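You operate a simulated robot arm through the tools that you are given. There is no shell and no other tool. Be economical: measure what you need, move in short steps, check, and stop when the job is done.

You run a simulated robot arm. Do the job below in one go: nothing can be reset, and whatever is moved stays where it is left.

Task
The load stopped at the bench supply's limit: set the limit to 6 A, clear the load and restart it.
Fine: output off while the limit changes; input on last.
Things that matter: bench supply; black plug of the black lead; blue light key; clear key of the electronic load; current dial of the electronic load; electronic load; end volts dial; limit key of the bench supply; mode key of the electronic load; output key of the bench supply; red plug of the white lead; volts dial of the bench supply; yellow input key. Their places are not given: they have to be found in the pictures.

The check looks at the end state, three seconds after you hand in, the way a careful person would. Anything else that was tipped, shoved, dropped, spilled or broken makes it a failure.

Robot
A 6-joint arm with a fingered hand, fixed in place. Base frame: the origin is at the foot of the arm, x ahead of it, y to its left, z up; the work surface is at about z = 0.72. Lengths are in m, angles in rad, forces in N, time in s.
With the tool pointing down near the work surface it reaches from about 0.48 to 0.8 m from the base axis. Its first joint turns from -2.897 to 2.897 rad. Payload 4 kg.
Tool frame: the origin (TCP) lies between the finger pads and is the grasp point; the fingertips stand 0.02 m ahead of it; z points along the fingers, y is the line along which they close. Largest opening 0.14 m; the body of the gripper starts 0.054 m behind the TCP. The gripper is a hand of 3 fingers: y runs from the thumb to the fingers, the wrist lies at [0, 0, -0.215] in the tool frame, and closing takes about 1.5 s.
Orientation is told as [roll, pitch, yaw] about the base's x, y, z axes, in that order, counted from this pose: with the fingers straight down and closing along the base's y, the tool's x points along the base's -x, its y along +y and its z along -z.

Tools
- The arm moves only by the tool drive_tool. Its argument "targets" is a list of rows, each an object of numbers (a shift or turn left out is 0, a gripper value left out holds the last): "wx", "wy", "wz": the turn, a rotation vector about the tool's x, y, z in rad; "tx", "ty", "tz": the shift along the tool's x, y, z in m; "fingers": the gripper command, from -1 (fully open) to 1 (shut), values between in proportion. In form: [{"wx": .., "wy": .., "wz": .., "tx": .., "ty": .., "tz": .., "fingers": ..}, ...]. A call has 1 to 12 rows; each row is the pose to reach, as a shift and turn from the pose commanded when the call began, along the tool's axes at that moment. Each row takes 0.2 s and may step no farther than 0.05 m and 0.15 rad from the row before; otherwise, or with a gripper value out of range, the whole call is refused. A pose out of reach is approached as far as the arm can. The call stops where the force on the tool passes 40 N (or 10 N more than at its start, if that is more) or the arm is blocked; 0.2 s more then pass. Each finger travels about 0.045 m/s and halts on what it meets, pressing with about 27 N; the grip force reading is that of the motor and also rises with nothing between the fingers. The clock runs only during rows and for 0.2 s after the last one: add rows that repeat a pose to give the fingers time. The reply holds the time, the measured pose of the TCP, the force on the tool along the base axes, the opening and the grip force, in the units named above and with some noise, with the torque about the TCP (base axes, N m) and any sound that the robot's microphone picked up.
- Cameras (640 x 400 px; columns grow to the right, rows downward): "scene" is fixed at [0.0491, 0.6515, 1.3401]; the picture's right is [-0.81, -0.58, 0.00], its down [-0.45, 0.62, -0.64] and it looks along [0.38, -0.52, -0.76] (base axes); focal length 214 px, centre (320, 200). "wrist" rides on the gripper at [0.074, -0.043, -0.079] in the tool frame; the picture's right is [0.50, 0.87, 0.00], its down [-0.59, 0.34, -0.73] and it looks along [-0.64, 0.37, 0.68] (tool axes); focal length 275 px, centre (320, 200).
- get_image(camera): a new picture of that camera. It takes no simulated time.
- slide_trunk(by): slides the trunk up (or, below 0, down) by that many m; the arm rides with it, the base frame stays. It gives what a move gives, with no picture.
- hand_shape(shape): the hand has 3 fingers and takes this shape, open, in about a second: jaw (thumb against the fingers, like two jaws); tri (thumb and two fingers); tip (a fingertip pinch); poke (one finger out to press); point (the index stretched); flat (the hand flat); cup (the hand cupped); fist (a fist). The gripper value then closes the fingers along that shape, each until it touches; the sizes above hold for jaw. It gives what a move gives, with no picture.
- point_at(camera, pixels): for up to 12 pixels [column, row] of the newest picture of that camera ("zoom" is the newest enlarged one), the place [x, y, z] in the base frame of the surface seen there, good to about 0.003 m. It takes no simulated time.
- inspect(camera, box): a new picture of the part [left, top, right, bottom] of that camera's present view, enlarged. It takes no simulated time.
- hand_in(): hands the job in; it is judged then, once.

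Keep the steps short. Do not move on a guess: measure, check each grasp and each placing, and mend mistakes. In all there are 80 turns and 46 pictures (those below and enlarged ones count). Leave the gripper open and the arm clear of the work at the hand-in unless told otherwise, and finish with a single line.

The tools are called after "Emit:" by a JSON object that holds its "method" and its "body". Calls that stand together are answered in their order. drive_tool: Moves the arm, as the interface text tells. Its arguments: {"type":"object","properties":{"targets":{"type":"array","items":{"type":"object","properties":{"wx":{"type":"number"},"wy":{"type":"number"},"wz":{"type":"number"},"tx":{"type":"number"},"ty":{"type":"number"},"tz":{"type":"number"},"fingers":{"type":"number"}}}}},"required":["targets"]} The other tools are called the same way: slide_trunk (by) slides the trunk up or down; hand_shape (shape) gives the hand a shape; get_image (camera) takes a picture; point_at (camera, pixels) gives the place of the surface under pixels of a picture; inspect (camera, box) takes an enlarged picture of a part of a camera's view; hand_in () hands the job in.

At the start:

```text
time: 0.0
ee_pos: [0.2787, 0.187, 1.1126]
orientation: [0.003, -0.001, 0.001]
ft_force: [-1.2, 0.6, -0.4]
moment: [0.0, -0.02, -0.02]
grip_width: 0.1397
gripper_force: 0.0
shape: jaw
trunk travel left (down, up): [-0.075, 0.515]
```

scene: 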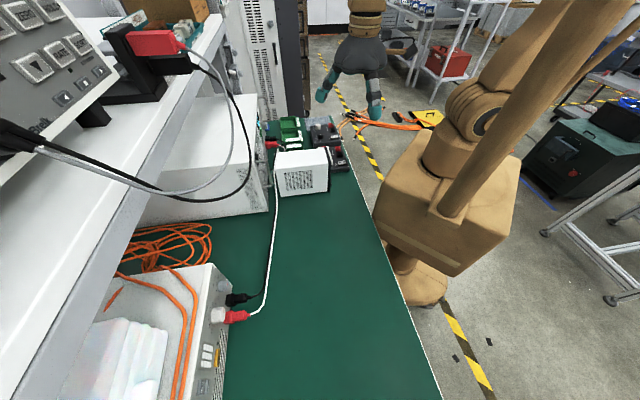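
wrist: 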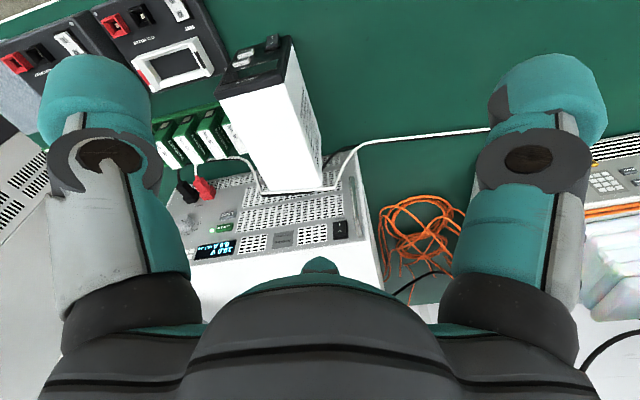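

I see an instrument at the lower left of the scene view and another with a lit display in the wrist view. I'll enlarge both.

Emit:
{"method": "inspect", "body": {"camera": "wrist", "box": [150, 140, 400, 296]}}

Emit:
{"method": "inspect", "body": {"camera": "scene", "box": [60, 240, 300, 400]}}

Emit:
{"method": "point_at", "body": {"camera": "wrist", "pixels": [[213, 248], [219, 230], [283, 238], [340, 228], [186, 190], [203, 186], [270, 120], [610, 180], [170, 60], [420, 230], [250, 280], [310, 185]]}}

```text
2.56 times, centred on (275, 218) of wrist
```

zoom: 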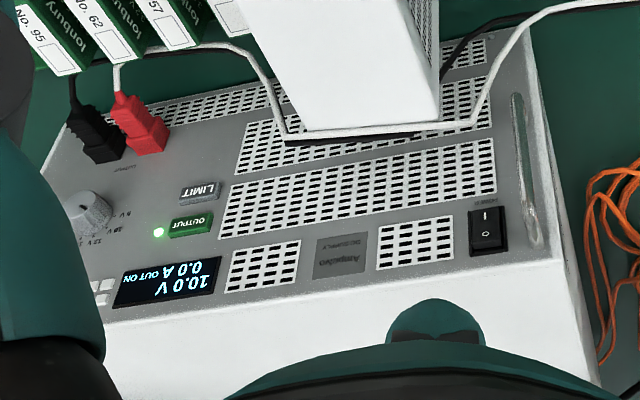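

```text
2.50 times, centred on (180, 320) of scene
```

zoom: 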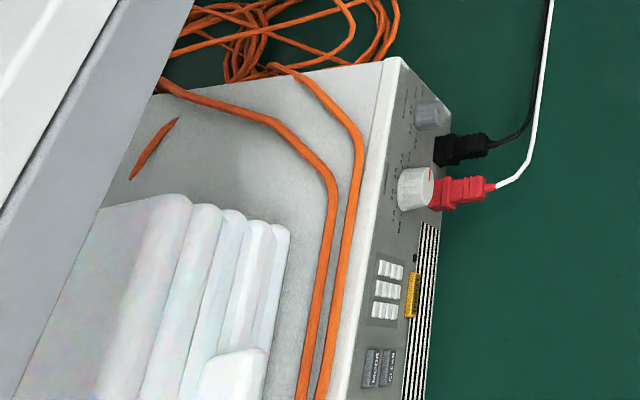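

```text
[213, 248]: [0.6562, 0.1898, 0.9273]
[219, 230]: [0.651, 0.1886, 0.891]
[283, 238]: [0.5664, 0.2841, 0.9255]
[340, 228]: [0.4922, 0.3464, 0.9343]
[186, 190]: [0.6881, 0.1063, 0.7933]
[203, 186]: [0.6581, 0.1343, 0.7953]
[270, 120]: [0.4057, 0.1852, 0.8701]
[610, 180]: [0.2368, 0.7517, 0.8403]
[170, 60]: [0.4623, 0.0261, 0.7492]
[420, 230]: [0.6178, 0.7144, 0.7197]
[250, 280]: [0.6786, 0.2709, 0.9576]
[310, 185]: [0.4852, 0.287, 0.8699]
```

The supply shows 10.0 V, 0.0 A, OUT ON. Its LIMIT and OUTPUT keys are visible and its panel faces the arm. I'll shape the hand to poke and look at what the finger does.

Emit:
{"method": "hand_shape", "body": {"shape": "poke"}}

Emit:
{"method": "get_image", "body": {"camera": "wrist"}}

Emit:
{"method": "inspect", "body": {"camera": "scene", "box": [170, 260, 260, 400]}}

Emit:
{"method": "inspect", "body": {"camera": "scene", "box": [280, 0, 440, 120]}}

```text
time: 0.9
ee_pos: [0.2791, 0.1866, 1.1123]
orientation: [0.002, 0.001, 0.002]
ft_force: [0.0, -0.3, 0.0]
moment: [0.03, 0.02, -0.01]
grip_width: 0.0
gripper_force: 0.1
shape: poke
trunk travel left (down, up): [-0.075, 0.515]
```

```text
41 pictures are left
```

wrist: 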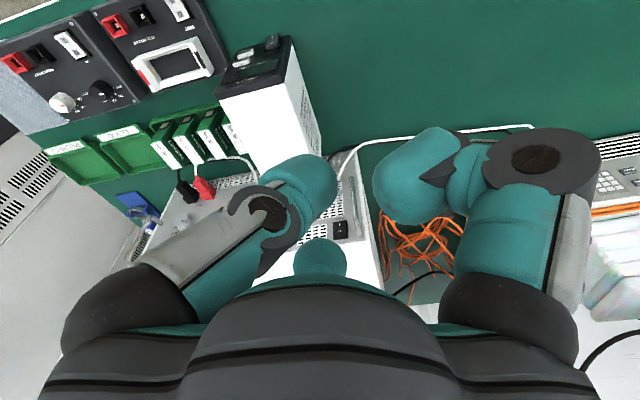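

```text
2.86 times, centred on (215, 330) of scene
```

zoom: 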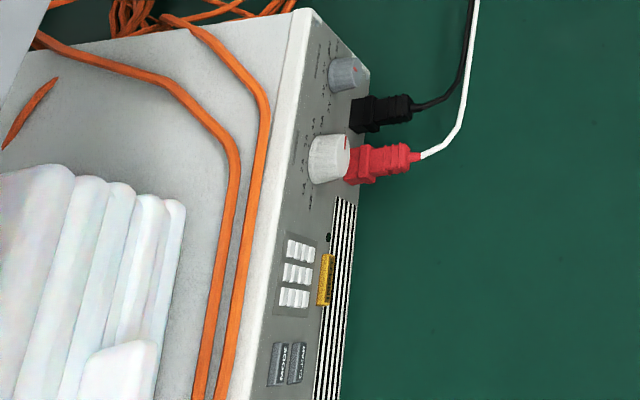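

```text
3.33 times, centred on (360, 60) of scene
```

zoom: 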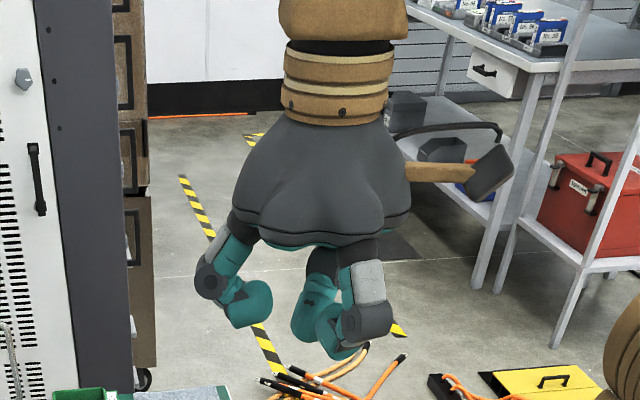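

All three fingertips are visible. I'll measure them to find which one is the poking finger and where its tip sits relative to the TCP.

Emit:
{"method": "point_at", "body": {"camera": "zoom", "pixels": [[245, 318], [262, 305], [305, 330], [310, 300], [340, 352], [330, 330], [365, 330], [210, 285], [335, 357]]}}

Emit:
{"method": "point_at", "body": {"camera": "wrist", "pixels": [[320, 180], [300, 165], [270, 215], [390, 190], [430, 140], [320, 245], [340, 265], [545, 155], [450, 215]]}}

Emit:
{"method": "inspect", "body": {"camera": "scene", "box": [310, 60, 400, 120]}}

```text
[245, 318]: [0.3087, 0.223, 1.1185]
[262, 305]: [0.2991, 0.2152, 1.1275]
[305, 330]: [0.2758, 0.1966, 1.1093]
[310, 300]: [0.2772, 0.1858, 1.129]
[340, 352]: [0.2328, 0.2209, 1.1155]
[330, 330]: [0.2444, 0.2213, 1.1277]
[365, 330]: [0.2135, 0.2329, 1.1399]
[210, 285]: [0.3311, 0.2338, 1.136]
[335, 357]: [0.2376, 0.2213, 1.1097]
```

```text
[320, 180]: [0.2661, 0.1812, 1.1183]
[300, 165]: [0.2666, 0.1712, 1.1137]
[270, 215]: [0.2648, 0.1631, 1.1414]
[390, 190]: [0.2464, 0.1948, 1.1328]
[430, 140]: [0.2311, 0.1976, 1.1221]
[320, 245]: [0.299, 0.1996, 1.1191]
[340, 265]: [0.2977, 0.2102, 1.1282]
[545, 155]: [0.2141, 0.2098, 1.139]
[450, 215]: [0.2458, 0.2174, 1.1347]
```

```text
6.67 times, centred on (355, 90) of scene
```

zoom: 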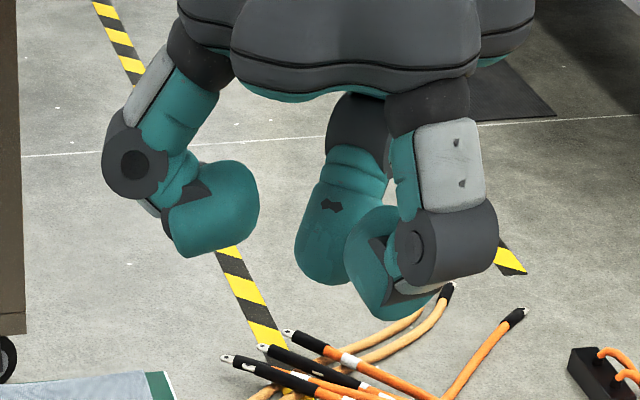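

The thumb tip is near the tool axis, but the other two fingertips are about as low. I'll try closing the fingers within this shape.

Emit:
{"method": "drive_tool", "body": {"targets": [{"fingers": 1}, {"fingers": 1}, {"fingers": 1}, {"fingers": 1}, {"fingers": 1}, {"fingers": 1}, {"fingers": 1}, {"fingers": 1}]}}

Emit:
{"method": "inspect", "body": {"camera": "scene", "box": [310, 60, 400, 120]}}

Emit:
{"method": "hand_shape", "body": {"shape": "point"}}

Emit:
{"method": "inspect", "body": {"camera": "scene", "box": [310, 60, 400, 120]}}

```text
time: 2.7
ee_pos: [0.2794, 0.188, 1.1138]
orientation: [0.002, -0.001, 0.003]
ft_force: [0.5, -0.6, -0.7]
moment: [0.01, -0.02, -0.01]
grip_width: 0.0002
gripper_force: 27.4
shape: jaw
trunk travel left (down, up): [-0.075, 0.515]
```

```text
6.67 times, centred on (355, 90) of scene
```

zoom: 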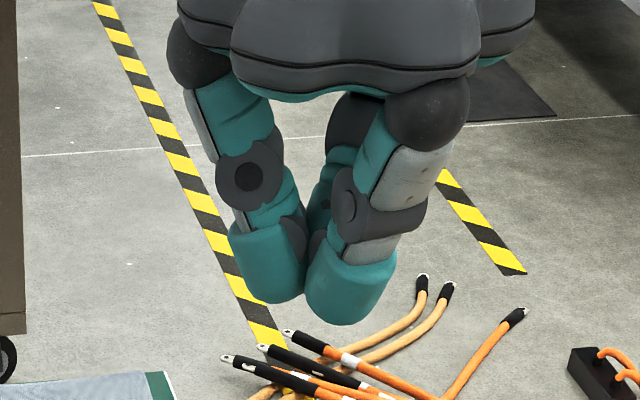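

```text
time: 3.6
ee_pos: [0.2795, 0.1878, 1.1126]
orientation: [0.003, 0.0, 0.003]
ft_force: [-0.7, -0.3, -0.6]
moment: [0.02, -0.01, 0.0]
grip_width: 0.0
gripper_force: 0.1
shape: point
trunk travel left (down, up): [-0.075, 0.515]
```

```text
6.67 times, centred on (355, 90) of scene
```

zoom: 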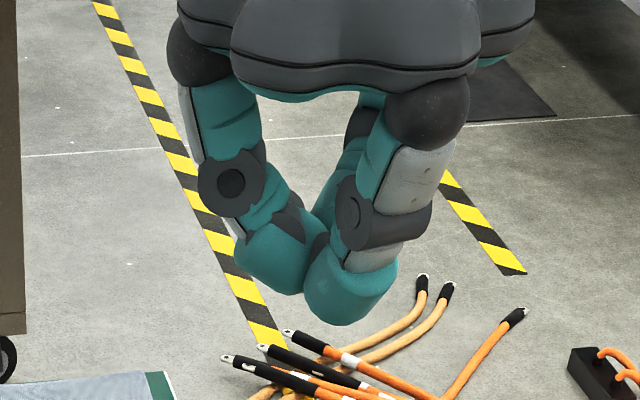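

Giving a finger value put the hand back in jaw. In poke the thumb leads the other fingertips by about 14 mm, so I'll use poke without finger values. Next I'll measure the load panel.

Emit:
{"method": "hand_shape", "body": {"shape": "poke"}}

Emit:
{"method": "inspect", "body": {"camera": "scene", "box": [180, 320, 260, 400]}}

Emit:
{"method": "point_at", "body": {"camera": "scene", "pixels": [[215, 276], [222, 390], [238, 285], [225, 300], [237, 317], [216, 318], [216, 350], [302, 150], [302, 158], [280, 175]]}}

```text
time: 4.5
ee_pos: [0.2775, 0.1878, 1.1133]
orientation: [0.003, 0.001, 0.0]
ft_force: [0.1, -0.6, 0.5]
moment: [-0.02, 0.01, -0.01]
grip_width: 0.0
gripper_force: 0.1
shape: poke
trunk travel left (down, up): [-0.075, 0.515]
```

```text
5.00 times, centred on (220, 360) of scene
```

zoom: 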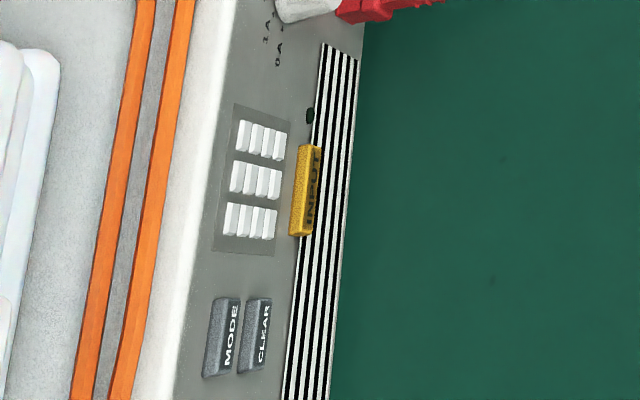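

```text
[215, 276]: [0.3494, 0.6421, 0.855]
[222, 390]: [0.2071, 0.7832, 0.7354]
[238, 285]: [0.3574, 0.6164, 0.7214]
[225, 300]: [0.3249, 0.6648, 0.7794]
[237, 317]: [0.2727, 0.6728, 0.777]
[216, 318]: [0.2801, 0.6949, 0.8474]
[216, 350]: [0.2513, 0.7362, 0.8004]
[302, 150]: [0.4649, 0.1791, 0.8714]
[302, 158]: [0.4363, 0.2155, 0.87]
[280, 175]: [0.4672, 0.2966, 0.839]
```

Emit:
{"method": "point_at", "body": {"camera": "zoom", "pixels": [[231, 338], [261, 338], [310, 190], [310, 115], [190, 350], [245, 285], [270, 380], [225, 120], [285, 310], [300, 80]]}}

```text
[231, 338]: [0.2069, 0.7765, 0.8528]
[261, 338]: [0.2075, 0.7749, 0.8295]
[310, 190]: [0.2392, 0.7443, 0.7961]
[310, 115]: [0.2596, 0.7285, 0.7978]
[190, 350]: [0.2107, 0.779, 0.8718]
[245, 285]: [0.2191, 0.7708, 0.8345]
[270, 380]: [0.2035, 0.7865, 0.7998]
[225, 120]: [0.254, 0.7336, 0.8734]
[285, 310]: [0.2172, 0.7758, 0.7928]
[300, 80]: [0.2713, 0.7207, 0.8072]
```

Both panels face direction (-0.69, -0.72). Keys found so far:

| Key | Position |
|---|---|
| MODE | about (0.207, 0.777, 0.853) |
| CLEAR | about (0.2075, 0.775, 0.8295) |
| INPUT | about (0.239, 0.744, 0.796) |

I'll move the hand forward and up in free air while yawing it, so the thumb will lie on top when I tilt towards the panels.

Emit:
{"method": "drive_tool", "body": {"targets": [{"wz": -0.148, "tx": -0.018, "ty": -0.007, "tz": -0.003}, {"wz": -0.296, "tx": -0.036, "ty": -0.014, "tz": -0.006}, {"wz": -0.444, "tx": -0.054, "ty": -0.021, "tz": -0.009}, {"wz": -0.592, "tx": -0.072, "ty": -0.028, "tz": -0.012}, {"wz": -0.74, "tx": -0.09, "ty": -0.035, "tz": -0.015}, {"wz": -0.888, "tx": -0.108, "ty": -0.042, "tz": -0.018}, {"wz": -1.036, "tx": -0.126, "ty": -0.049, "tz": -0.021}, {"wz": -1.184, "tx": -0.144, "ty": -0.056, "tz": -0.024}, {"wz": -1.332, "tx": -0.162, "ty": -0.063, "tz": -0.027}, {"wz": -1.48, "tx": -0.18, "ty": -0.07, "tz": -0.03}, {"wz": -1.628, "tx": -0.198, "ty": -0.077, "tz": -0.033}, {"wz": -1.776, "tx": -0.216, "ty": -0.084, "tz": -0.036}]}}

```text
time: 7.1
ee_pos: [0.4825, 0.146, 1.1475]
orientation: [-0.002, 0.011, 1.756]
ft_force: [-0.1, 0.0, -0.2]
moment: [-0.04, 0.0, 0.03]
grip_width: 0.0001
gripper_force: 0.1
shape: poke
out of reach, approached as far as the arm can: row 12
trunk travel left (down, up): [-0.075, 0.515]
```

The last row was out of reach, and I can't tell yet if that is height or a wrist limit. I'll start tilting, which lowers the wrist, and check.

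Emit:
{"method": "drive_tool", "body": {"targets": [{"wx": 0.14}, {"wx": 0.28}, {"wx": 0.42}, {"wx": 0.56}, {"wx": 0.7}, {"wx": 0.84}]}}

Emit:
{"method": "get_image", "body": {"camera": "scene"}}

```text
time: 8.5
ee_pos: [0.4821, 0.1446, 1.1491]
orientation: [-0.842, -0.002, 1.777]
ft_force: [0.9, -0.5, 0.4]
moment: [0.03, 0.01, -0.01]
grip_width: 0.0001
gripper_force: 0.0
shape: poke
out of reach, approached as far as the arm can: row 1
trunk travel left (down, up): [-0.075, 0.515]
```

```text
34 pictures are left
```

scene: 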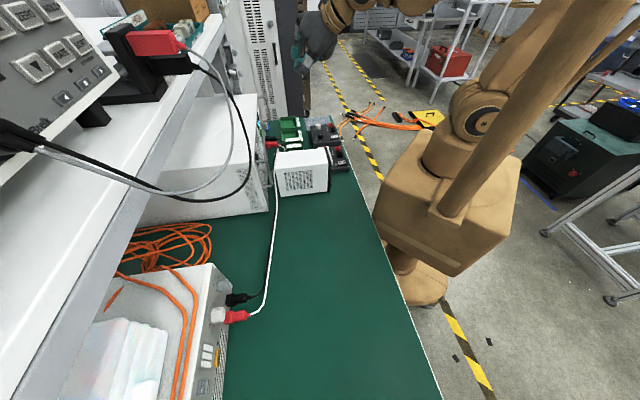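

That worked. Next I yaw 0.6 rad more about the vertical to face the panel, while lowering 0.1 m in free space in front of the supply.

Emit:
{"method": "drive_tool", "body": {"targets": [{"wy": -0.0894, "wz": -0.08, "ty": 0.015, "tz": 0.0133}, {"wy": -0.1788, "wz": -0.16, "ty": 0.03, "tz": 0.0266}, {"wy": -0.2682, "wz": -0.24, "ty": 0.045, "tz": 0.04}, {"wy": -0.3576, "wz": -0.32, "ty": 0.06, "tz": 0.0533}, {"wy": -0.447, "wz": -0.4, "ty": 0.0746, "tz": 0.0666}]}}

```text
time: 9.7
ee_pos: [0.3597, 0.3109, 1.0479]
orientation: [-0.85, 0.03, 2.282]
ft_force: [-0.5, 1.2, -0.3]
moment: [-0.02, -0.02, 0.0]
grip_width: 0.0
gripper_force: 0.1
shape: poke
out of reach, approached as far as the arm can: row 1, 2, 3, 4, 5
trunk travel left (down, up): [-0.075, 0.515]
```

The wrist stops near a joint limit, so the heading only stays radial in this roll. Turning the hand back about its own axis until the other fingers lie to the right should give room, and it puts the camera on top. I'll do the first part now in free air.

Emit:
{"method": "drive_tool", "body": {"targets": [{"wz": 0.148}, {"wz": 0.296}, {"wz": 0.444}, {"wz": 0.592}, {"wz": 0.74}, {"wz": 0.888}, {"wz": 1.036}, {"wz": 1.184}, {"wz": 1.332}, {"wz": 1.48}, {"wz": 1.628}, {"wz": 1.776}]}}

Emit:
{"method": "drive_tool", "body": {"targets": [{"wz": 0.148}, {"wz": 0.296}, {"wz": 0.444}, {"wz": 0.592}, {"wz": 0.74}, {"wz": 0.888}, {"wz": 1.036}, {"wz": 1.184}, {"wz": 1.332}, {"wz": 1.48}, {"wz": 1.628}, {"wz": 1.776}]}}

Emit:
{"method": "drive_tool", "body": {"targets": [{"wz": 0.148}, {"wz": 0.296}, {"wz": 0.444}, {"wz": 0.592}, {"wz": 0.74}, {"wz": 0.888}, {"wz": 1.036}, {"wz": 1.16}]}}

```text
time: 12.3
ee_pos: [0.3592, 0.3118, 1.0485]
orientation: [0.19, -0.834, 0.429]
ft_force: [-0.1, 0.7, 0.6]
moment: [-0.01, 0.01, -0.03]
grip_width: 0.0
gripper_force: 0.0
shape: poke
trunk travel left (down, up): [-0.075, 0.515]
```

```text
time: 14.9
ee_pos: [0.3595, 0.312, 1.0482]
orientation: [0.816, 0.276, -1.142]
ft_force: [0.7, 0.1, 0.3]
moment: [-0.03, -0.03, 0.03]
grip_width: 0.0001
gripper_force: 0.0
shape: poke
trunk travel left (down, up): [-0.075, 0.515]
```

```text
time: 16.7
ee_pos: [0.3608, 0.3103, 1.049]
orientation: [0.04, 0.85, -2.404]
ft_force: [0.0, 0.3, 0.2]
moment: [0.0, -0.02, 0.0]
grip_width: 0.0
gripper_force: 0.0
shape: poke
trunk travel left (down, up): [-0.075, 0.515]
```

The roll now has the other fingers on the right and the camera on top. Next I level the tool further and move it in front of the supply, staying about 0.15 m off and above the white box.

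Emit:
{"method": "drive_tool", "body": {"targets": [{"wx": -0.031, "wy": 0.062, "wz": 0.0275, "tx": -0.0074, "ty": 0.0407, "tz": 0.0067}, {"wx": -0.063, "wy": 0.123, "wz": 0.055, "tx": -0.0148, "ty": 0.0815, "tz": 0.0135}, {"wx": -0.094, "wy": 0.185, "wz": 0.0825, "tx": -0.0222, "ty": 0.1222, "tz": 0.0202}, {"wx": -0.125, "wy": 0.247, "wz": 0.11, "tx": -0.0295, "ty": 0.163, "tz": 0.0269}, {"wx": -0.157, "wy": 0.308, "wz": 0.1375, "tx": -0.0369, "ty": 0.2037, "tz": 0.0337}, {"wx": -0.188, "wy": 0.37, "wz": 0.165, "tx": -0.0443, "ty": 0.2444, "tz": 0.0404}, {"wx": -0.188, "wy": 0.37, "wz": 0.165, "tx": -0.0443, "ty": 0.2444, "tz": 0.0404}]}}

Emit:
{"method": "get_image", "body": {"camera": "wrist"}}

```text
time: 18.3
ee_pos: [0.5275, 0.1257, 1.0114]
orientation: [-0.052, 1.222, -2.725]
ft_force: [-0.3, -0.3, -0.2]
moment: [0.0, 0.0, 0.02]
grip_width: 0.0001
gripper_force: 0.0
shape: poke
out of reach, approached as far as the arm can: row 6, 7
trunk travel left (down, up): [-0.075, 0.515]
```

```text
33 pictures are left
```

wrist: 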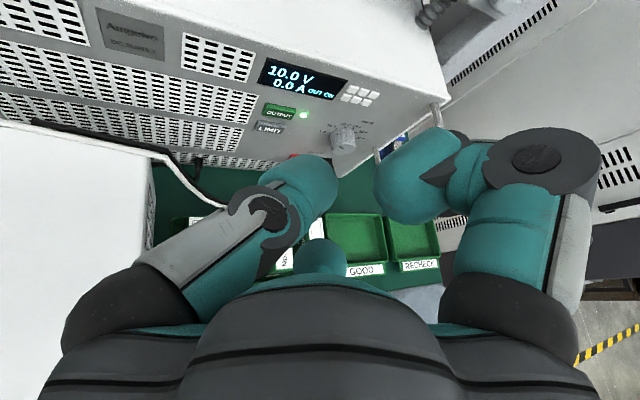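

Good upright view: display at (300,80), OUTPUT at (281,112), LIMIT at (270,127), volts dial at (342,138). I'll enlarge and measure.

Emit:
{"method": "inspect", "body": {"camera": "wrist", "box": [230, 50, 390, 160]}}

Emit:
{"method": "point_at", "body": {"camera": "wrist", "pixels": [[280, 112], [269, 127], [303, 115], [240, 127], [240, 60], [140, 40], [100, 260], [148, 170], [10, 180], [328, 180], [310, 170], [395, 60]]}}

```text
3.64 times, centred on (310, 105) of wrist
```

zoom: 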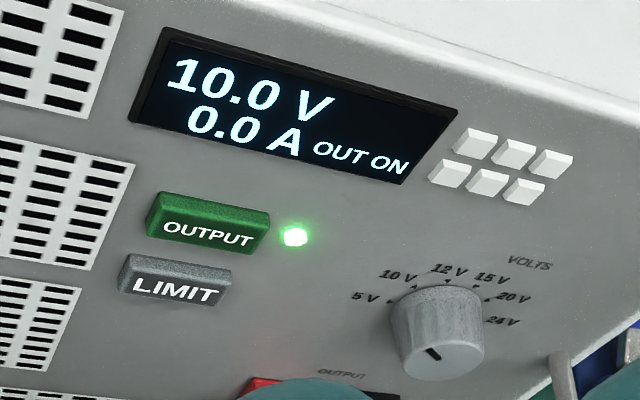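

```text
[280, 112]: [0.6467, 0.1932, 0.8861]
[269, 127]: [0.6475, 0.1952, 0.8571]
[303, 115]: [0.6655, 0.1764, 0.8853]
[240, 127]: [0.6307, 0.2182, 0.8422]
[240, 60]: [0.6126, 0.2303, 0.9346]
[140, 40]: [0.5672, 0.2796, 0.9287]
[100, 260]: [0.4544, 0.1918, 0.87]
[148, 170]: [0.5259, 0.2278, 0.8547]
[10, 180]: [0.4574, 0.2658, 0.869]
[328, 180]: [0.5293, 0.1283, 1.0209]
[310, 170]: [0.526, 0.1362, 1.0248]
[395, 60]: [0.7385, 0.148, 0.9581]
```

The white box corner is close on the left at lateral 0.21, with its top at z 0.87. I'll roll the hand 45° so the thumb comes from the upper left and the other fingers recede to the right and below. I'll also measure the dial and plug protrusions.

Emit:
{"method": "point_at", "body": {"camera": "zoom", "pixels": [[435, 350], [440, 295], [395, 330], [480, 330], [262, 388], [210, 232], [175, 285], [208, 210]]}}

Emit:
{"method": "drive_tool", "body": {"targets": [{"wz": 0.131}, {"wz": 0.262}, {"wz": 0.393}, {"wz": 0.524}, {"wz": 0.655}, {"wz": 0.785}, {"wz": 0.785}]}}

```text
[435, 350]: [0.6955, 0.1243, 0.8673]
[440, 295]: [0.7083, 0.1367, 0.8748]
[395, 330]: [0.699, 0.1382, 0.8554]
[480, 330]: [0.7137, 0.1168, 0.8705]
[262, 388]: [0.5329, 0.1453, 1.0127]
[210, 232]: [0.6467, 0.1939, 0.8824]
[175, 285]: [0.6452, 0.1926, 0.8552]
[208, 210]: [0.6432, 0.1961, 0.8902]
```

```text
time: 19.9
ee_pos: [0.5253, 0.1274, 1.0111]
orientation: [-1.106, 0.71, 2.359]
ft_force: [-0.4, -0.2, 0.7]
moment: [-0.02, 0.04, 0.0]
grip_width: 0.0
gripper_force: 0.0
shape: poke
trunk travel left (down, up): [-0.075, 0.515]
```

The 45° roll was reached with heading 27° and tilt 20°. OUTPUT is at (0.647, 0.1935, 0.886), LIMIT at (0.646, 0.194, 0.856), and the dial front sticks out 23 mm at lateral 0.40. I'll move to a 30 mm standoff in front of OUTPUT.

Emit:
{"method": "drive_tool", "body": {"targets": [{"tx": -0.0103, "ty": 0.0135, "tz": 0.0267}, {"tx": -0.0207, "ty": 0.027, "tz": 0.0534}, {"tx": -0.031, "ty": 0.0406, "tz": 0.0802}, {"tx": -0.0414, "ty": 0.0541, "tz": 0.1069}, {"tx": -0.0517, "ty": 0.0676, "tz": 0.1336}, {"tx": -0.0517, "ty": 0.0676, "tz": 0.1336}]}}

Emit:
{"method": "get_image", "body": {"camera": "wrist"}}

```text
time: 21.3
ee_pos: [0.6519, 0.1665, 0.9171]
orientation: [-1.103, 0.71, 2.36]
ft_force: [-0.4, -0.9, 0.7]
moment: [-0.01, -0.01, -0.01]
grip_width: 0.0001
gripper_force: 0.0
shape: poke
out of reach, approached as far as the arm can: row 1, 2, 3, 4, 5, 6
trunk travel left (down, up): [-0.075, 0.515]
```

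```text
31 pictures are left
```

wrist: 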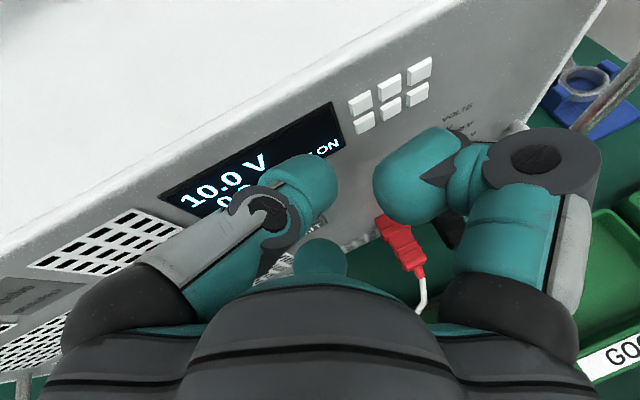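

The arm couldn't get that low in this posture and ended closer to the panel than intended, without contact. I'll back off along the panel normal, then lower the trunk.

Emit:
{"method": "drive_tool", "body": {"targets": [{"ty": 0.011, "tz": -0.0223}, {"ty": 0.022, "tz": -0.0447}, {"ty": 0.035, "tz": -0.0715}]}}

Emit:
{"method": "slide_trunk", "body": {"by": -0.02}}

```text
time: 22.1
ee_pos: [0.6235, 0.1123, 0.9516]
orientation: [-1.1, 0.711, 2.361]
ft_force: [0.6, -0.2, -0.5]
moment: [0.04, -0.02, 0.0]
grip_width: 0.0
gripper_force: 0.0
shape: poke
out of reach, approached as far as the arm can: row 1, 2, 3
trunk travel left (down, up): [-0.075, 0.515]
```

```text
time: 22.8
ee_pos: [0.6244, 0.112, 0.9296]
orientation: [-1.103, 0.71, 2.361]
ft_force: [-1.1, -0.5, 0.2]
moment: [0.01, -0.02, 0.02]
grip_width: 0.0
gripper_force: 0.0
shape: poke
trunk travel left (down, up): [-0.055, 0.535]
```

The wrist is too close to the shoulder with such a level tool. I'll tilt the tool 15° further down (the 45° roll keeps the other fingers clear), then lower the trunk.

Emit:
{"method": "drive_tool", "body": {"targets": [{"wx": -0.094, "wy": -0.09}, {"wx": -0.1875, "wy": -0.18}, {"wx": -0.1875, "wy": -0.18}]}}

Emit:
{"method": "slide_trunk", "body": {"by": -0.03}}

Emit:
{"method": "get_image", "body": {"camera": "wrist"}}

```text
time: 23.6
ee_pos: [0.625, 0.1118, 0.9313]
orientation: [-0.799, 0.604, 2.546]
ft_force: [-0.7, 0.9, 0.0]
moment: [-0.01, -0.01, -0.01]
grip_width: 0.0
gripper_force: 0.1
shape: poke
trunk travel left (down, up): [-0.055, 0.535]
```

```text
time: 24.3
ee_pos: [0.6252, 0.1111, 0.9015]
orientation: [-0.801, 0.606, 2.546]
ft_force: [0.6, -0.1, 0.3]
moment: [-0.02, 0.0, -0.01]
grip_width: 0.0
gripper_force: 0.1
shape: poke
trunk travel left (down, up): [-0.025, 0.565]
```

```text
30 pictures are left
```

wrist: 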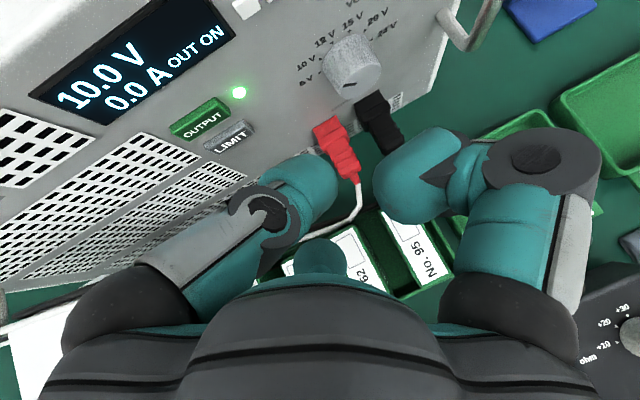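

Now reachable with a clear view: OUTPUT at (202,119), LIMIT at (232,137). I'll re-measure from here, including the thumb.

Emit:
{"method": "point_at", "body": {"camera": "wrist", "pixels": [[199, 117], [230, 135], [239, 92], [180, 155], [331, 190], [300, 165], [325, 165], [330, 210], [350, 90], [335, 140], [402, 200]]}}

```text
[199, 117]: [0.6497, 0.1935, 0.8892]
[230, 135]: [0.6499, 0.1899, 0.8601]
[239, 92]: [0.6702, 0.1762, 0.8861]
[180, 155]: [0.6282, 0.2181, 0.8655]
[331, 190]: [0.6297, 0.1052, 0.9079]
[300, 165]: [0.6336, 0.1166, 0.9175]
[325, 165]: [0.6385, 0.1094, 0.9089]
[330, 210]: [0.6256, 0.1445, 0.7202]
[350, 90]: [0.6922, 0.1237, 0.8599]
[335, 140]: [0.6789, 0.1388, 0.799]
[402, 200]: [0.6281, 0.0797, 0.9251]
```

OUTPUT is confirmed at (0.649, 0.1935, 0.888) and LIMIT at (0.649, 0.192, 0.858). The estimated contact point is TCP + (0.0095, 0.014, 0.0035). I'll move to 20 mm in front of OUTPUT.

Emit:
{"method": "drive_tool", "body": {"targets": [{"tx": -0.0174, "ty": -0.017, "tz": 0.015}, {"tx": -0.0348, "ty": -0.0339, "tz": 0.03}, {"tx": -0.0348, "ty": -0.0339, "tz": 0.03}]}}

Emit:
{"method": "get_image", "body": {"camera": "wrist"}}

```text
time: 25.1
ee_pos: [0.622, 0.1666, 0.8836]
orientation: [-0.8, 0.607, 2.546]
ft_force: [-0.4, 0.2, 0.2]
moment: [-0.01, 0.02, 0.0]
grip_width: 0.0002
gripper_force: 0.0
shape: poke
trunk travel left (down, up): [-0.025, 0.565]
```

```text
29 pictures are left
```

wrist: 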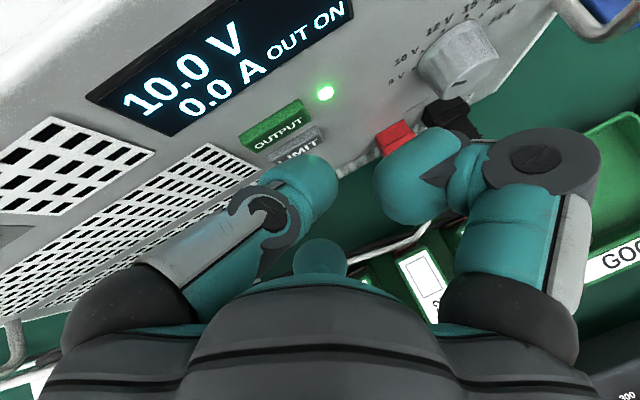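

The thumb lines up 20 mm in front of OUTPUT. I'll advance along the panel normal in small steps and watch for force and sound.

Emit:
{"method": "drive_tool", "body": {"targets": [{"tx": 0.0048, "ty": -0.006, "tz": 0.0093}, {"tx": 0.0059, "ty": -0.0102, "tz": 0.0147}, {"tx": 0.0064, "ty": -0.012, "tz": 0.0171}, {"tx": 0.0067, "ty": -0.0132, "tz": 0.0186}]}}

```text
time: 26.1
ee_pos: [0.6435, 0.1803, 0.8848]
orientation: [-0.8, 0.606, 2.542]
ft_force: [-3.9, -2.4, -2.0]
moment: [-0.02, 0.07, -0.05]
grip_width: 0.0002
gripper_force: 0.2
shape: poke
trunk travel left (down, up): [-0.025, 0.565]
heard: click
```

A click with about 5 N of contact. I'll back off 22 mm and read the display.

Emit:
{"method": "drive_tool", "body": {"targets": [{"tx": -0.0016, "ty": 0.006, "tz": -0.0078}, {"tx": -0.0035, "ty": 0.0132, "tz": -0.0171}, {"tx": -0.0035, "ty": 0.0132, "tz": -0.0171}]}}

Emit:
{"method": "inspect", "body": {"camera": "wrist", "box": [80, 0, 400, 200]}}

```text
time: 26.9
ee_pos: [0.6276, 0.166, 0.8854]
orientation: [-0.799, 0.607, 2.546]
ft_force: [0.4, 0.4, -0.1]
moment: [0.01, 0.0, -0.04]
grip_width: 0.0002
gripper_force: 0.1
shape: poke
trunk travel left (down, up): [-0.025, 0.565]
```

```text
2.00 times, centred on (240, 100) of wrist
```

zoom: 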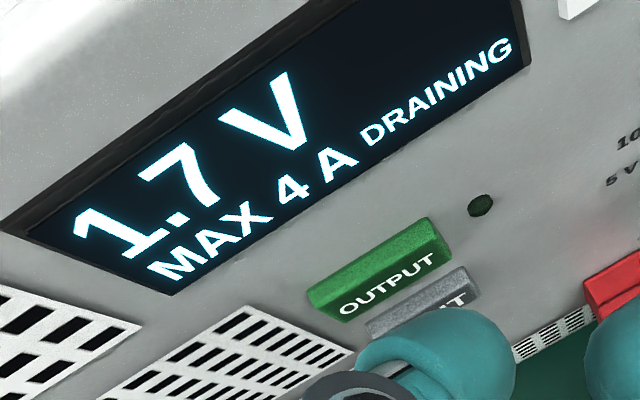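

Output is off (1.7 V, MAX 4 A, DRAINING). Now I move 31 mm down to stand in front of LIMIT.

Emit:
{"method": "drive_tool", "body": {"targets": [{"tx": -0.0092, "ty": 0.01, "tz": 0.0077}, {"tx": -0.0184, "ty": 0.02, "tz": 0.0153}, {"tx": -0.0184, "ty": 0.02, "tz": 0.0153}]}}

Emit:
{"method": "get_image", "body": {"camera": "wrist"}}

```text
time: 27.7
ee_pos: [0.6249, 0.1622, 0.8527]
orientation: [-0.801, 0.606, 2.547]
ft_force: [1.1, 0.9, -0.4]
moment: [-0.02, 0.0, 0.01]
grip_width: 0.0
gripper_force: 0.0
shape: poke
trunk travel left (down, up): [-0.025, 0.565]
```

```text
27 pictures are left
```

wrist: 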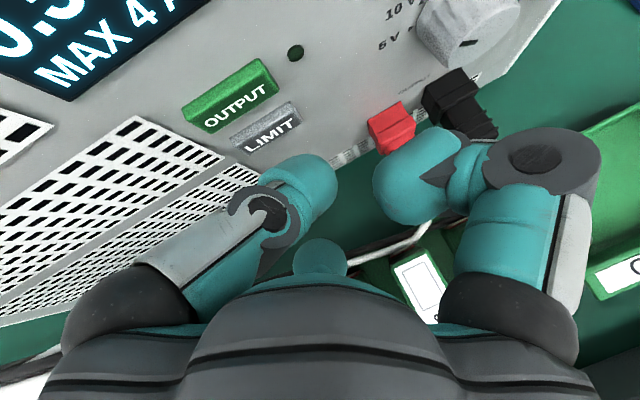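

Before pressing I'll check clearance between the other fingers and the plugs and lead.

Emit:
{"method": "point_at", "body": {"camera": "wrist", "pixels": [[390, 120], [405, 140], [385, 160], [400, 215], [320, 250], [405, 238], [265, 127], [350, 255]]}}

```text
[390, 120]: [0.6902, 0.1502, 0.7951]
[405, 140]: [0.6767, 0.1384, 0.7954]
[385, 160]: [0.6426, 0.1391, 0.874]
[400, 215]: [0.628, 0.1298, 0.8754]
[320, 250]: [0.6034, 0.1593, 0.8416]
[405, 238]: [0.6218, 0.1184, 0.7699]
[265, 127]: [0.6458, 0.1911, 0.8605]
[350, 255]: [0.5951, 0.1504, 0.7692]
```

Clearances are fine (plug tops near z 0.80, fingers at 0.84 and above). Pressing LIMIT.

Emit:
{"method": "drive_tool", "body": {"targets": [{"tx": 0.0033, "ty": -0.0087, "tz": 0.008}, {"tx": 0.0046, "ty": -0.0135, "tz": 0.0142}, {"tx": 0.0052, "ty": -0.0156, "tz": 0.0169}, {"tx": 0.0055, "ty": -0.0167, "tz": 0.0183}]}}

```text
time: 28.7
ee_pos: [0.6424, 0.1796, 0.8569]
orientation: [-0.8, 0.606, 2.545]
ft_force: [-4.5, -2.6, -1.3]
moment: [0.0, 0.04, -0.03]
grip_width: 0.0001
gripper_force: 0.0
shape: poke
trunk travel left (down, up): [-0.025, 0.565]
heard: click
```

Clicked. I'll back off 20 mm and read the display.

Emit:
{"method": "drive_tool", "body": {"targets": [{"tx": -0.0016, "ty": 0.006, "tz": -0.0078}, {"tx": -0.0032, "ty": 0.012, "tz": -0.0156}, {"tx": -0.0032, "ty": 0.012, "tz": -0.0156}]}}

Emit:
{"method": "inspect", "body": {"camera": "wrist", "box": [0, 0, 340, 200]}}

```text
time: 29.5
ee_pos: [0.6284, 0.167, 0.8563]
orientation: [-0.8, 0.606, 2.545]
ft_force: [0.0, -0.3, -0.1]
moment: [-0.02, -0.02, 0.06]
grip_width: 0.0
gripper_force: 0.1
shape: poke
trunk travel left (down, up): [-0.025, 0.565]
```

```text
1.88 times, centred on (170, 100) of wrist
```

zoom: 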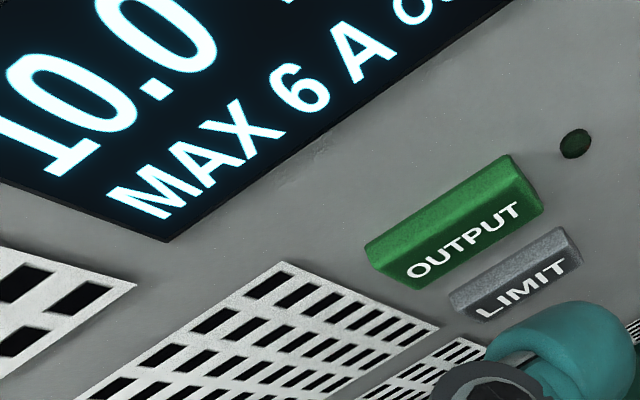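

MAX 6 A is set and the output is off (LED dark). Now I move up 29 mm and press OUTPUT on again.

Emit:
{"method": "drive_tool", "body": {"targets": [{"tx": 0.008, "ty": -0.008, "tz": -0.008}, {"tx": 0.016, "ty": -0.0165, "tz": -0.0165}, {"tx": 0.0179, "ty": -0.0237, "tz": -0.0072}, {"tx": 0.0189, "ty": -0.0273, "tz": -0.0025}, {"tx": 0.0195, "ty": -0.0297, "tz": 0.0006}]}}

```text
time: 30.7
ee_pos: [0.6429, 0.1813, 0.8844]
orientation: [-0.801, 0.607, 2.545]
ft_force: [-5.4, -4.7, 0.6]
moment: [-0.01, 0.0, -0.02]
grip_width: 0.0002
gripper_force: 0.1
shape: poke
trunk travel left (down, up): [-0.025, 0.565]
heard: click
```

Clicked. I'll back away well clear, about 9 cm along the normal, and check the display.

Emit:
{"method": "drive_tool", "body": {"targets": [{"tx": -0.0032, "ty": 0.012, "tz": -0.0156}, {"tx": -0.0064, "ty": 0.024, "tz": -0.031}, {"tx": -0.0105, "ty": 0.039, "tz": -0.0506}, {"tx": -0.0145, "ty": 0.054, "tz": -0.07}, {"tx": -0.0145, "ty": 0.054, "tz": -0.07}]}}

Emit:
{"method": "inspect", "body": {"camera": "wrist", "box": [0, 0, 400, 200]}}

```text
time: 31.9
ee_pos: [0.5805, 0.1185, 0.8849]
orientation: [-0.801, 0.605, 2.545]
ft_force: [-0.4, 0.4, 0.6]
moment: [0.03, 0.03, 0.0]
grip_width: 0.0001
gripper_force: 0.0
shape: poke
trunk travel left (down, up): [-0.025, 0.565]
```

```text
1.60 times, centred on (200, 100) of wrist
```

zoom: 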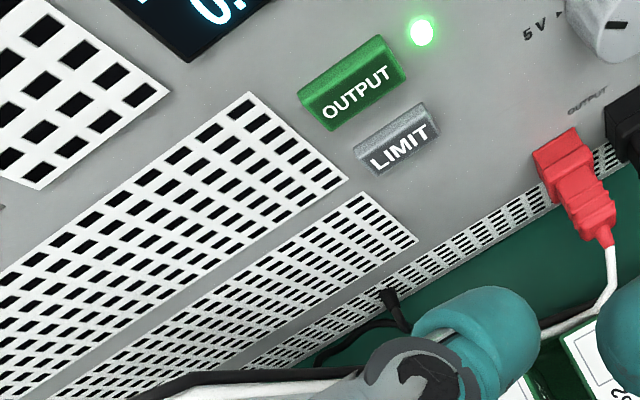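

The output LED is green and the supply is done. Next I raise the hand 0.2 m and roll it back, so the other fingers will point down-left and the thumb comes from the upper right for the load.

Emit:
{"method": "drive_tool", "body": {"targets": [{"tx": 0.0228, "ty": -0.0236, "tz": -0.0229}, {"tx": 0.0456, "ty": -0.0472, "tz": -0.0458}, {"tx": 0.0684, "ty": -0.0708, "tz": -0.0686}, {"tx": 0.0912, "ty": -0.0944, "tz": -0.0915}, {"tx": 0.0912, "ty": -0.0944, "tz": -0.0915}]}}

Emit:
{"method": "drive_tool", "body": {"targets": [{"wz": -0.148}, {"wz": -0.296}, {"wz": -0.444}, {"wz": -0.592}, {"wz": -0.74}, {"wz": -0.888}, {"wz": -1.036}, {"wz": -1.184}, {"wz": -1.332}, {"wz": -1.48}, {"wz": -1.628}, {"wz": -1.776}]}}

Emit:
{"method": "drive_tool", "body": {"targets": [{"wz": -0.148}, {"wz": -0.296}, {"wz": -0.444}, {"wz": -0.592}, {"wz": -0.74}, {"wz": -0.888}, {"wz": -1.036}, {"wz": -1.184}, {"wz": -1.332}, {"wz": -1.48}, {"wz": -1.628}, {"wz": -1.776}]}}

Emit:
{"method": "drive_tool", "body": {"targets": [{"wz": -0.148}, {"wz": -0.296}, {"wz": -0.444}, {"wz": -0.592}, {"wz": -0.74}, {"wz": -0.888}, {"wz": -1.036}, {"wz": -1.16}, {"wz": -1.16}]}}

```text
time: 33.1
ee_pos: [0.579, 0.1189, 1.0438]
orientation: [-0.802, 0.606, 2.546]
ft_force: [0.1, -0.8, 0.0]
moment: [-0.01, 0.01, 0.02]
grip_width: 0.0
gripper_force: 0.1
shape: poke
trunk travel left (down, up): [-0.025, 0.565]
```

```text
time: 35.7
ee_pos: [0.5805, 0.1196, 1.0447]
orientation: [0.87, 0.478, -1.471]
ft_force: [-0.1, -0.2, 0.3]
moment: [0.06, 0.0, -0.02]
grip_width: 0.0001
gripper_force: 0.0
shape: poke
trunk travel left (down, up): [-0.025, 0.565]
```

```text
time: 38.3
ee_pos: [0.579, 0.1189, 1.0437]
orientation: [0.497, -0.86, -0.15]
ft_force: [-0.2, -0.5, -0.1]
moment: [0.01, 0.01, 0.02]
grip_width: 0.0
gripper_force: 0.2
shape: poke
trunk travel left (down, up): [-0.025, 0.565]
```

```text
time: 40.3
ee_pos: [0.5811, 0.1191, 1.0451]
orientation: [-0.785, -0.63, 1.506]
ft_force: [-1.5, 0.5, 0.0]
moment: [-0.02, 0.0, -0.03]
grip_width: 0.0
gripper_force: 0.0
shape: poke
trunk travel left (down, up): [-0.025, 0.565]
```

The hand is rolled to down-left. Before the transfer I'll measure the overhead shelf edge and the load's surroundings.

Emit:
{"method": "get_image", "body": {"camera": "scene"}}

Emit:
{"method": "point_at", "body": {"camera": "scene", "pixels": [[195, 85], [150, 160], [110, 240], [50, 370], [215, 60], [120, 190], [180, 195], [235, 315], [250, 314], [262, 300], [248, 297], [270, 260]]}}

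```text
24 pictures are left
```

scene: 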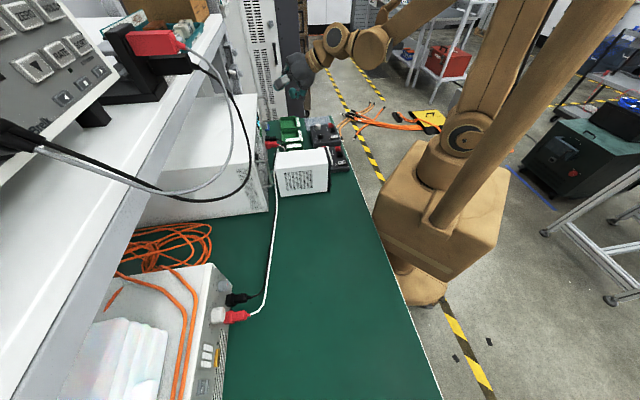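

```text
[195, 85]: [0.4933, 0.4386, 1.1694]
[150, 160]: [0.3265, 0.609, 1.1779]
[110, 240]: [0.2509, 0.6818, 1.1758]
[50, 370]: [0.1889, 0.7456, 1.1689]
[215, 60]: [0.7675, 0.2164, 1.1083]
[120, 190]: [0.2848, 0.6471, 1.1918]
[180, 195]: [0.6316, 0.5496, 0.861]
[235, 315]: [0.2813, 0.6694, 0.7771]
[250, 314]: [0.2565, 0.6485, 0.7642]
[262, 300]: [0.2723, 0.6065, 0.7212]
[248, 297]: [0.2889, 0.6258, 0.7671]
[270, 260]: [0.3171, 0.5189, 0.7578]
```

The shelf edge runs along n·p≈0.657 at z≈1.17. I'll check where the looping cables hang before crossing.

Emit:
{"method": "point_at", "body": {"camera": "scene", "pixels": [[250, 175], [252, 130], [230, 160], [200, 190], [236, 85], [160, 190], [243, 190]]}}

Emit:
{"method": "inspect", "body": {"camera": "scene", "box": [120, 30, 280, 210]}}

```text
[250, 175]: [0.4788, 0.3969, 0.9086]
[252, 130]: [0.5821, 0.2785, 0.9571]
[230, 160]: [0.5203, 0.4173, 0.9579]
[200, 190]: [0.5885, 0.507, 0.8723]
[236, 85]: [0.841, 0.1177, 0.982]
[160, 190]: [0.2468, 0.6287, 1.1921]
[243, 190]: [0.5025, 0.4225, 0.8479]
```

```text
2.22 times, centred on (200, 120) of scene
```

zoom: 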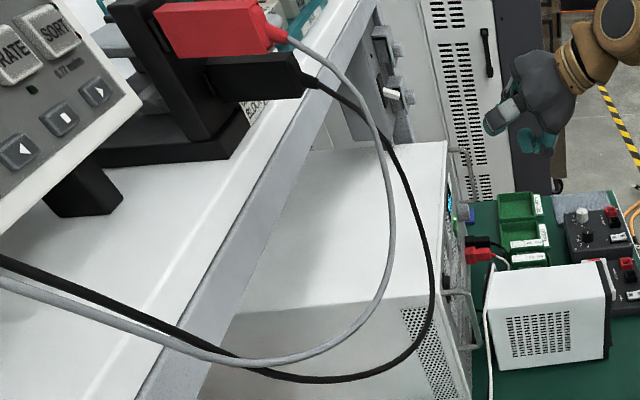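

Emit:
{"method": "point_at", "body": {"camera": "zoom", "pixels": [[390, 200], [388, 240], [340, 75], [434, 270], [420, 200], [400, 345], [320, 378], [250, 362], [433, 300], [200, 345], [372, 130]]}}

```text
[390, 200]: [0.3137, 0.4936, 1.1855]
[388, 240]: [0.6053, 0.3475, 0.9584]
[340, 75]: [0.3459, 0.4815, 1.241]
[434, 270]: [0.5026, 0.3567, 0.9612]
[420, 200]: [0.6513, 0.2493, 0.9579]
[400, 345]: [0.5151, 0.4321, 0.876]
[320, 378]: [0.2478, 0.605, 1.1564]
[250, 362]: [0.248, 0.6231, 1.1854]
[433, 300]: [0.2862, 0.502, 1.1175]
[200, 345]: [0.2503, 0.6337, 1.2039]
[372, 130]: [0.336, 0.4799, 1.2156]
```

The cable loop hangs out to n·p≈0.55 at z≥1.11, right along the straight path. I'll cross with the tool vertical and close to the base (n·p≤0.4), where it stays clear, so I'll go vertical and pull back first.

Emit:
{"method": "drive_tool", "body": {"targets": [{"wx": -0.0954, "wy": 0.0984, "tx": -0.0071, "ty": 0.0145, "tz": -0.0221}, {"wx": -0.1909, "wy": 0.1969, "tx": -0.0143, "ty": 0.0291, "tz": -0.0443}, {"wx": -0.2863, "wy": 0.2953, "tx": -0.0214, "ty": 0.0436, "tz": -0.0664}, {"wx": -0.3817, "wy": 0.3937, "tx": -0.0286, "ty": 0.0581, "tz": -0.0886}, {"wx": -0.4771, "wy": 0.4921, "tx": -0.0357, "ty": 0.0726, "tz": -0.1107}, {"wx": -0.5726, "wy": 0.5906, "tx": -0.0429, "ty": 0.0872, "tz": -0.1329}, {"wx": -0.668, "wy": 0.689, "tx": -0.05, "ty": 0.1017, "tz": -0.155}]}}

```text
time: 41.9
ee_pos: [0.399, 0.1487, 1.1053]
orientation: [0.001, 0.001, 1.24]
ft_force: [-0.2, -0.8, 0.1]
moment: [-0.03, 0.02, -0.01]
grip_width: 0.0
gripper_force: 0.1
shape: poke
trunk travel left (down, up): [-0.025, 0.565]
```

Vertical at (0.399, 0.149, 1.105). I'll cross towards the load close to the base while yawing a little.

Emit:
{"method": "drive_tool", "body": {"targets": [{"tx": -0.0134, "ty": 0.0387, "wz": -0.05}, {"tx": -0.0268, "ty": 0.0775, "wz": -0.1}, {"tx": -0.0402, "ty": 0.1162, "wz": -0.15}, {"tx": -0.0536, "ty": 0.1549, "wz": -0.2}, {"tx": -0.0793, "ty": 0.1955, "wz": -0.25}, {"tx": -0.105, "ty": 0.236, "wz": -0.3}, {"tx": -0.1308, "ty": 0.2766, "wz": -0.36}, {"tx": -0.1565, "ty": 0.3171, "wz": -0.42}]}}

```text
time: 43.7
ee_pos: [0.172, 0.3891, 1.1006]
orientation: [0.0, -0.002, 1.602]
ft_force: [0.5, 0.8, -0.5]
moment: [-0.02, 0.07, 0.03]
grip_width: 0.0
gripper_force: 0.1
shape: poke
trunk travel left (down, up): [-0.025, 0.565]
```

On course. Continuing to a staging point in front of the load, still high.

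Emit:
{"method": "drive_tool", "body": {"targets": [{"tx": -0.045, "ty": 0.011}, {"tx": -0.09, "ty": 0.022}, {"tx": -0.136, "ty": 0.033}, {"tx": -0.181, "ty": 0.044}, {"tx": -0.226, "ty": 0.055}, {"tx": -0.226, "ty": 0.055}]}}

Emit:
{"method": "get_image", "body": {"camera": "scene"}}

```text
time: 45.1
ee_pos: [0.1106, 0.5738, 1.1298]
orientation: [0.0, -0.002, 1.594]
ft_force: [0.0, -0.2, 0.7]
moment: [0.04, 0.05, 0.02]
grip_width: 0.0
gripper_force: 0.0
shape: poke
trunk travel left (down, up): [-0.025, 0.565]
stopped in row 6: the arm was blocked; the commanded pose is now the measured one
```

```text
22 pictures are left
```

scene: 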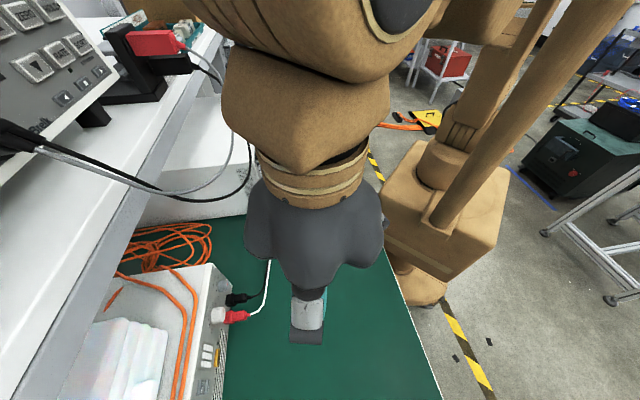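

The arm was blocked with no force on the hand. The wrist is very high here, near the camera height of 1.34, so I'll lower and tilt, which brings the wrist down and back.

Emit:
{"method": "drive_tool", "body": {"targets": [{"tz": 0.03}, {"tz": 0.06, "wx": 0.089, "wy": -0.0946}, {"tz": 0.08, "wx": 0.178, "wy": -0.189}, {"tz": 0.1, "wx": 0.267, "wy": -0.284}, {"tz": 0.12, "wx": 0.357, "wy": -0.379}, {"tz": 0.12, "wx": 0.446, "wy": -0.473}, {"tz": 0.12, "wx": 0.535, "wy": -0.568}, {"tz": 0.12, "wx": 0.624, "wy": -0.6625}, {"tz": 0.12, "wx": 0.624, "wy": -0.6625}]}}

Emit:
{"method": "get_image", "body": {"camera": "wrist"}}

```text
time: 47.0
ee_pos: [0.1917, 0.558, 1.0123]
orientation: [-0.716, -0.61, 1.686]
ft_force: [0.3, 0.1, -0.1]
moment: [-0.04, 0.0, 0.01]
grip_width: 0.0
gripper_force: 0.0
shape: poke
trunk travel left (down, up): [-0.025, 0.565]
stopped in row 9: the arm was blocked; the commanded pose is now the measured one
```

```text
21 pictures are left
```

wrist: 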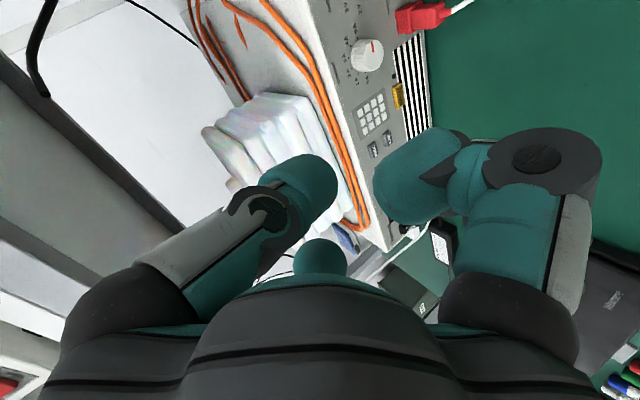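

The wrist seems held near azimuth 79°, as if a link meets something. I'll look at the arm.

Emit:
{"method": "get_image", "body": {"camera": "scene"}}

Emit:
{"method": "point_at", "body": {"camera": "wrist", "pixels": [[374, 151], [387, 138], [398, 95], [270, 150], [355, 215], [60, 160], [365, 55], [400, 120], [415, 15], [100, 250], [320, 160], [355, 240]]}}

```text
20 pictures are left
```

scene: 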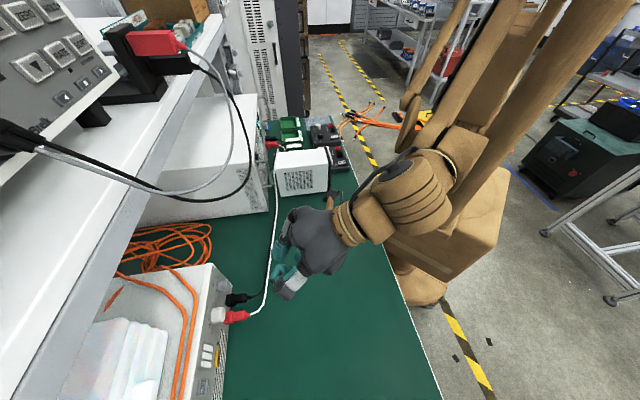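

```text
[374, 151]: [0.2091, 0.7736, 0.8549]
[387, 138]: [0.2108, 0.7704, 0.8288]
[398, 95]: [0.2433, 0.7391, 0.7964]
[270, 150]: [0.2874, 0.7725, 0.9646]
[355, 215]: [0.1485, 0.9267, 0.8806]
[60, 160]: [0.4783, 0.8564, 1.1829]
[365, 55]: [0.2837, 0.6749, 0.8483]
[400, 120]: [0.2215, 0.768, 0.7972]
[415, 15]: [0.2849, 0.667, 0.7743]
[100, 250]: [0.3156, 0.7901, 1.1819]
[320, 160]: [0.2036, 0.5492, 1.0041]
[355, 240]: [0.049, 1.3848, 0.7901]
```

The base joint stalls at about 80°, so I'll use a heading turned more to the left (about 71°). That keeps the wrist at azimuth ≤77° and also keeps the thumb knuckle clear of MODE. Re-measured from here:

| Key | Position |
|---|---|
| CLEAR | (0.2095, 0.773, 0.829) |
| MODE | (0.209, 0.774, 0.855) |
| INPUT | (0.242, 0.741, 0.796) |

Rotating and moving part way now.

Emit:
{"method": "drive_tool", "body": {"targets": [{"wx": -0.069, "wy": -0.108, "wz": 0.028, "ty": 0.021, "tz": 0.0187}, {"wx": -0.138, "wy": -0.216, "wz": 0.056, "ty": 0.042, "tz": 0.0375}, {"wx": -0.207, "wy": -0.324, "wz": 0.084, "ty": 0.0635, "tz": 0.056}, {"wx": -0.276, "wy": -0.4326, "wz": 0.1116, "ty": 0.0847, "tz": 0.0749}, {"wx": -0.276, "wy": -0.4326, "wz": 0.1116, "ty": 0.0847, "tz": 0.0749}]}}

Emit:
{"method": "get_image", "body": {"camera": "wrist"}}

```text
time: 48.1
ee_pos: [0.1677, 0.6209, 0.9206]
orientation: [-0.63, -1.021, 1.953]
ft_force: [0.7, 0.6, 0.1]
moment: [-0.01, 0.04, -0.01]
grip_width: 0.0
gripper_force: 0.0
shape: poke
trunk travel left (down, up): [-0.025, 0.565]
```

```text
19 pictures are left
```

wrist: 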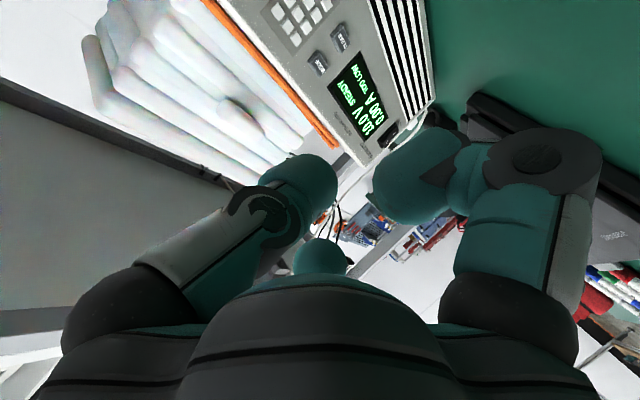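

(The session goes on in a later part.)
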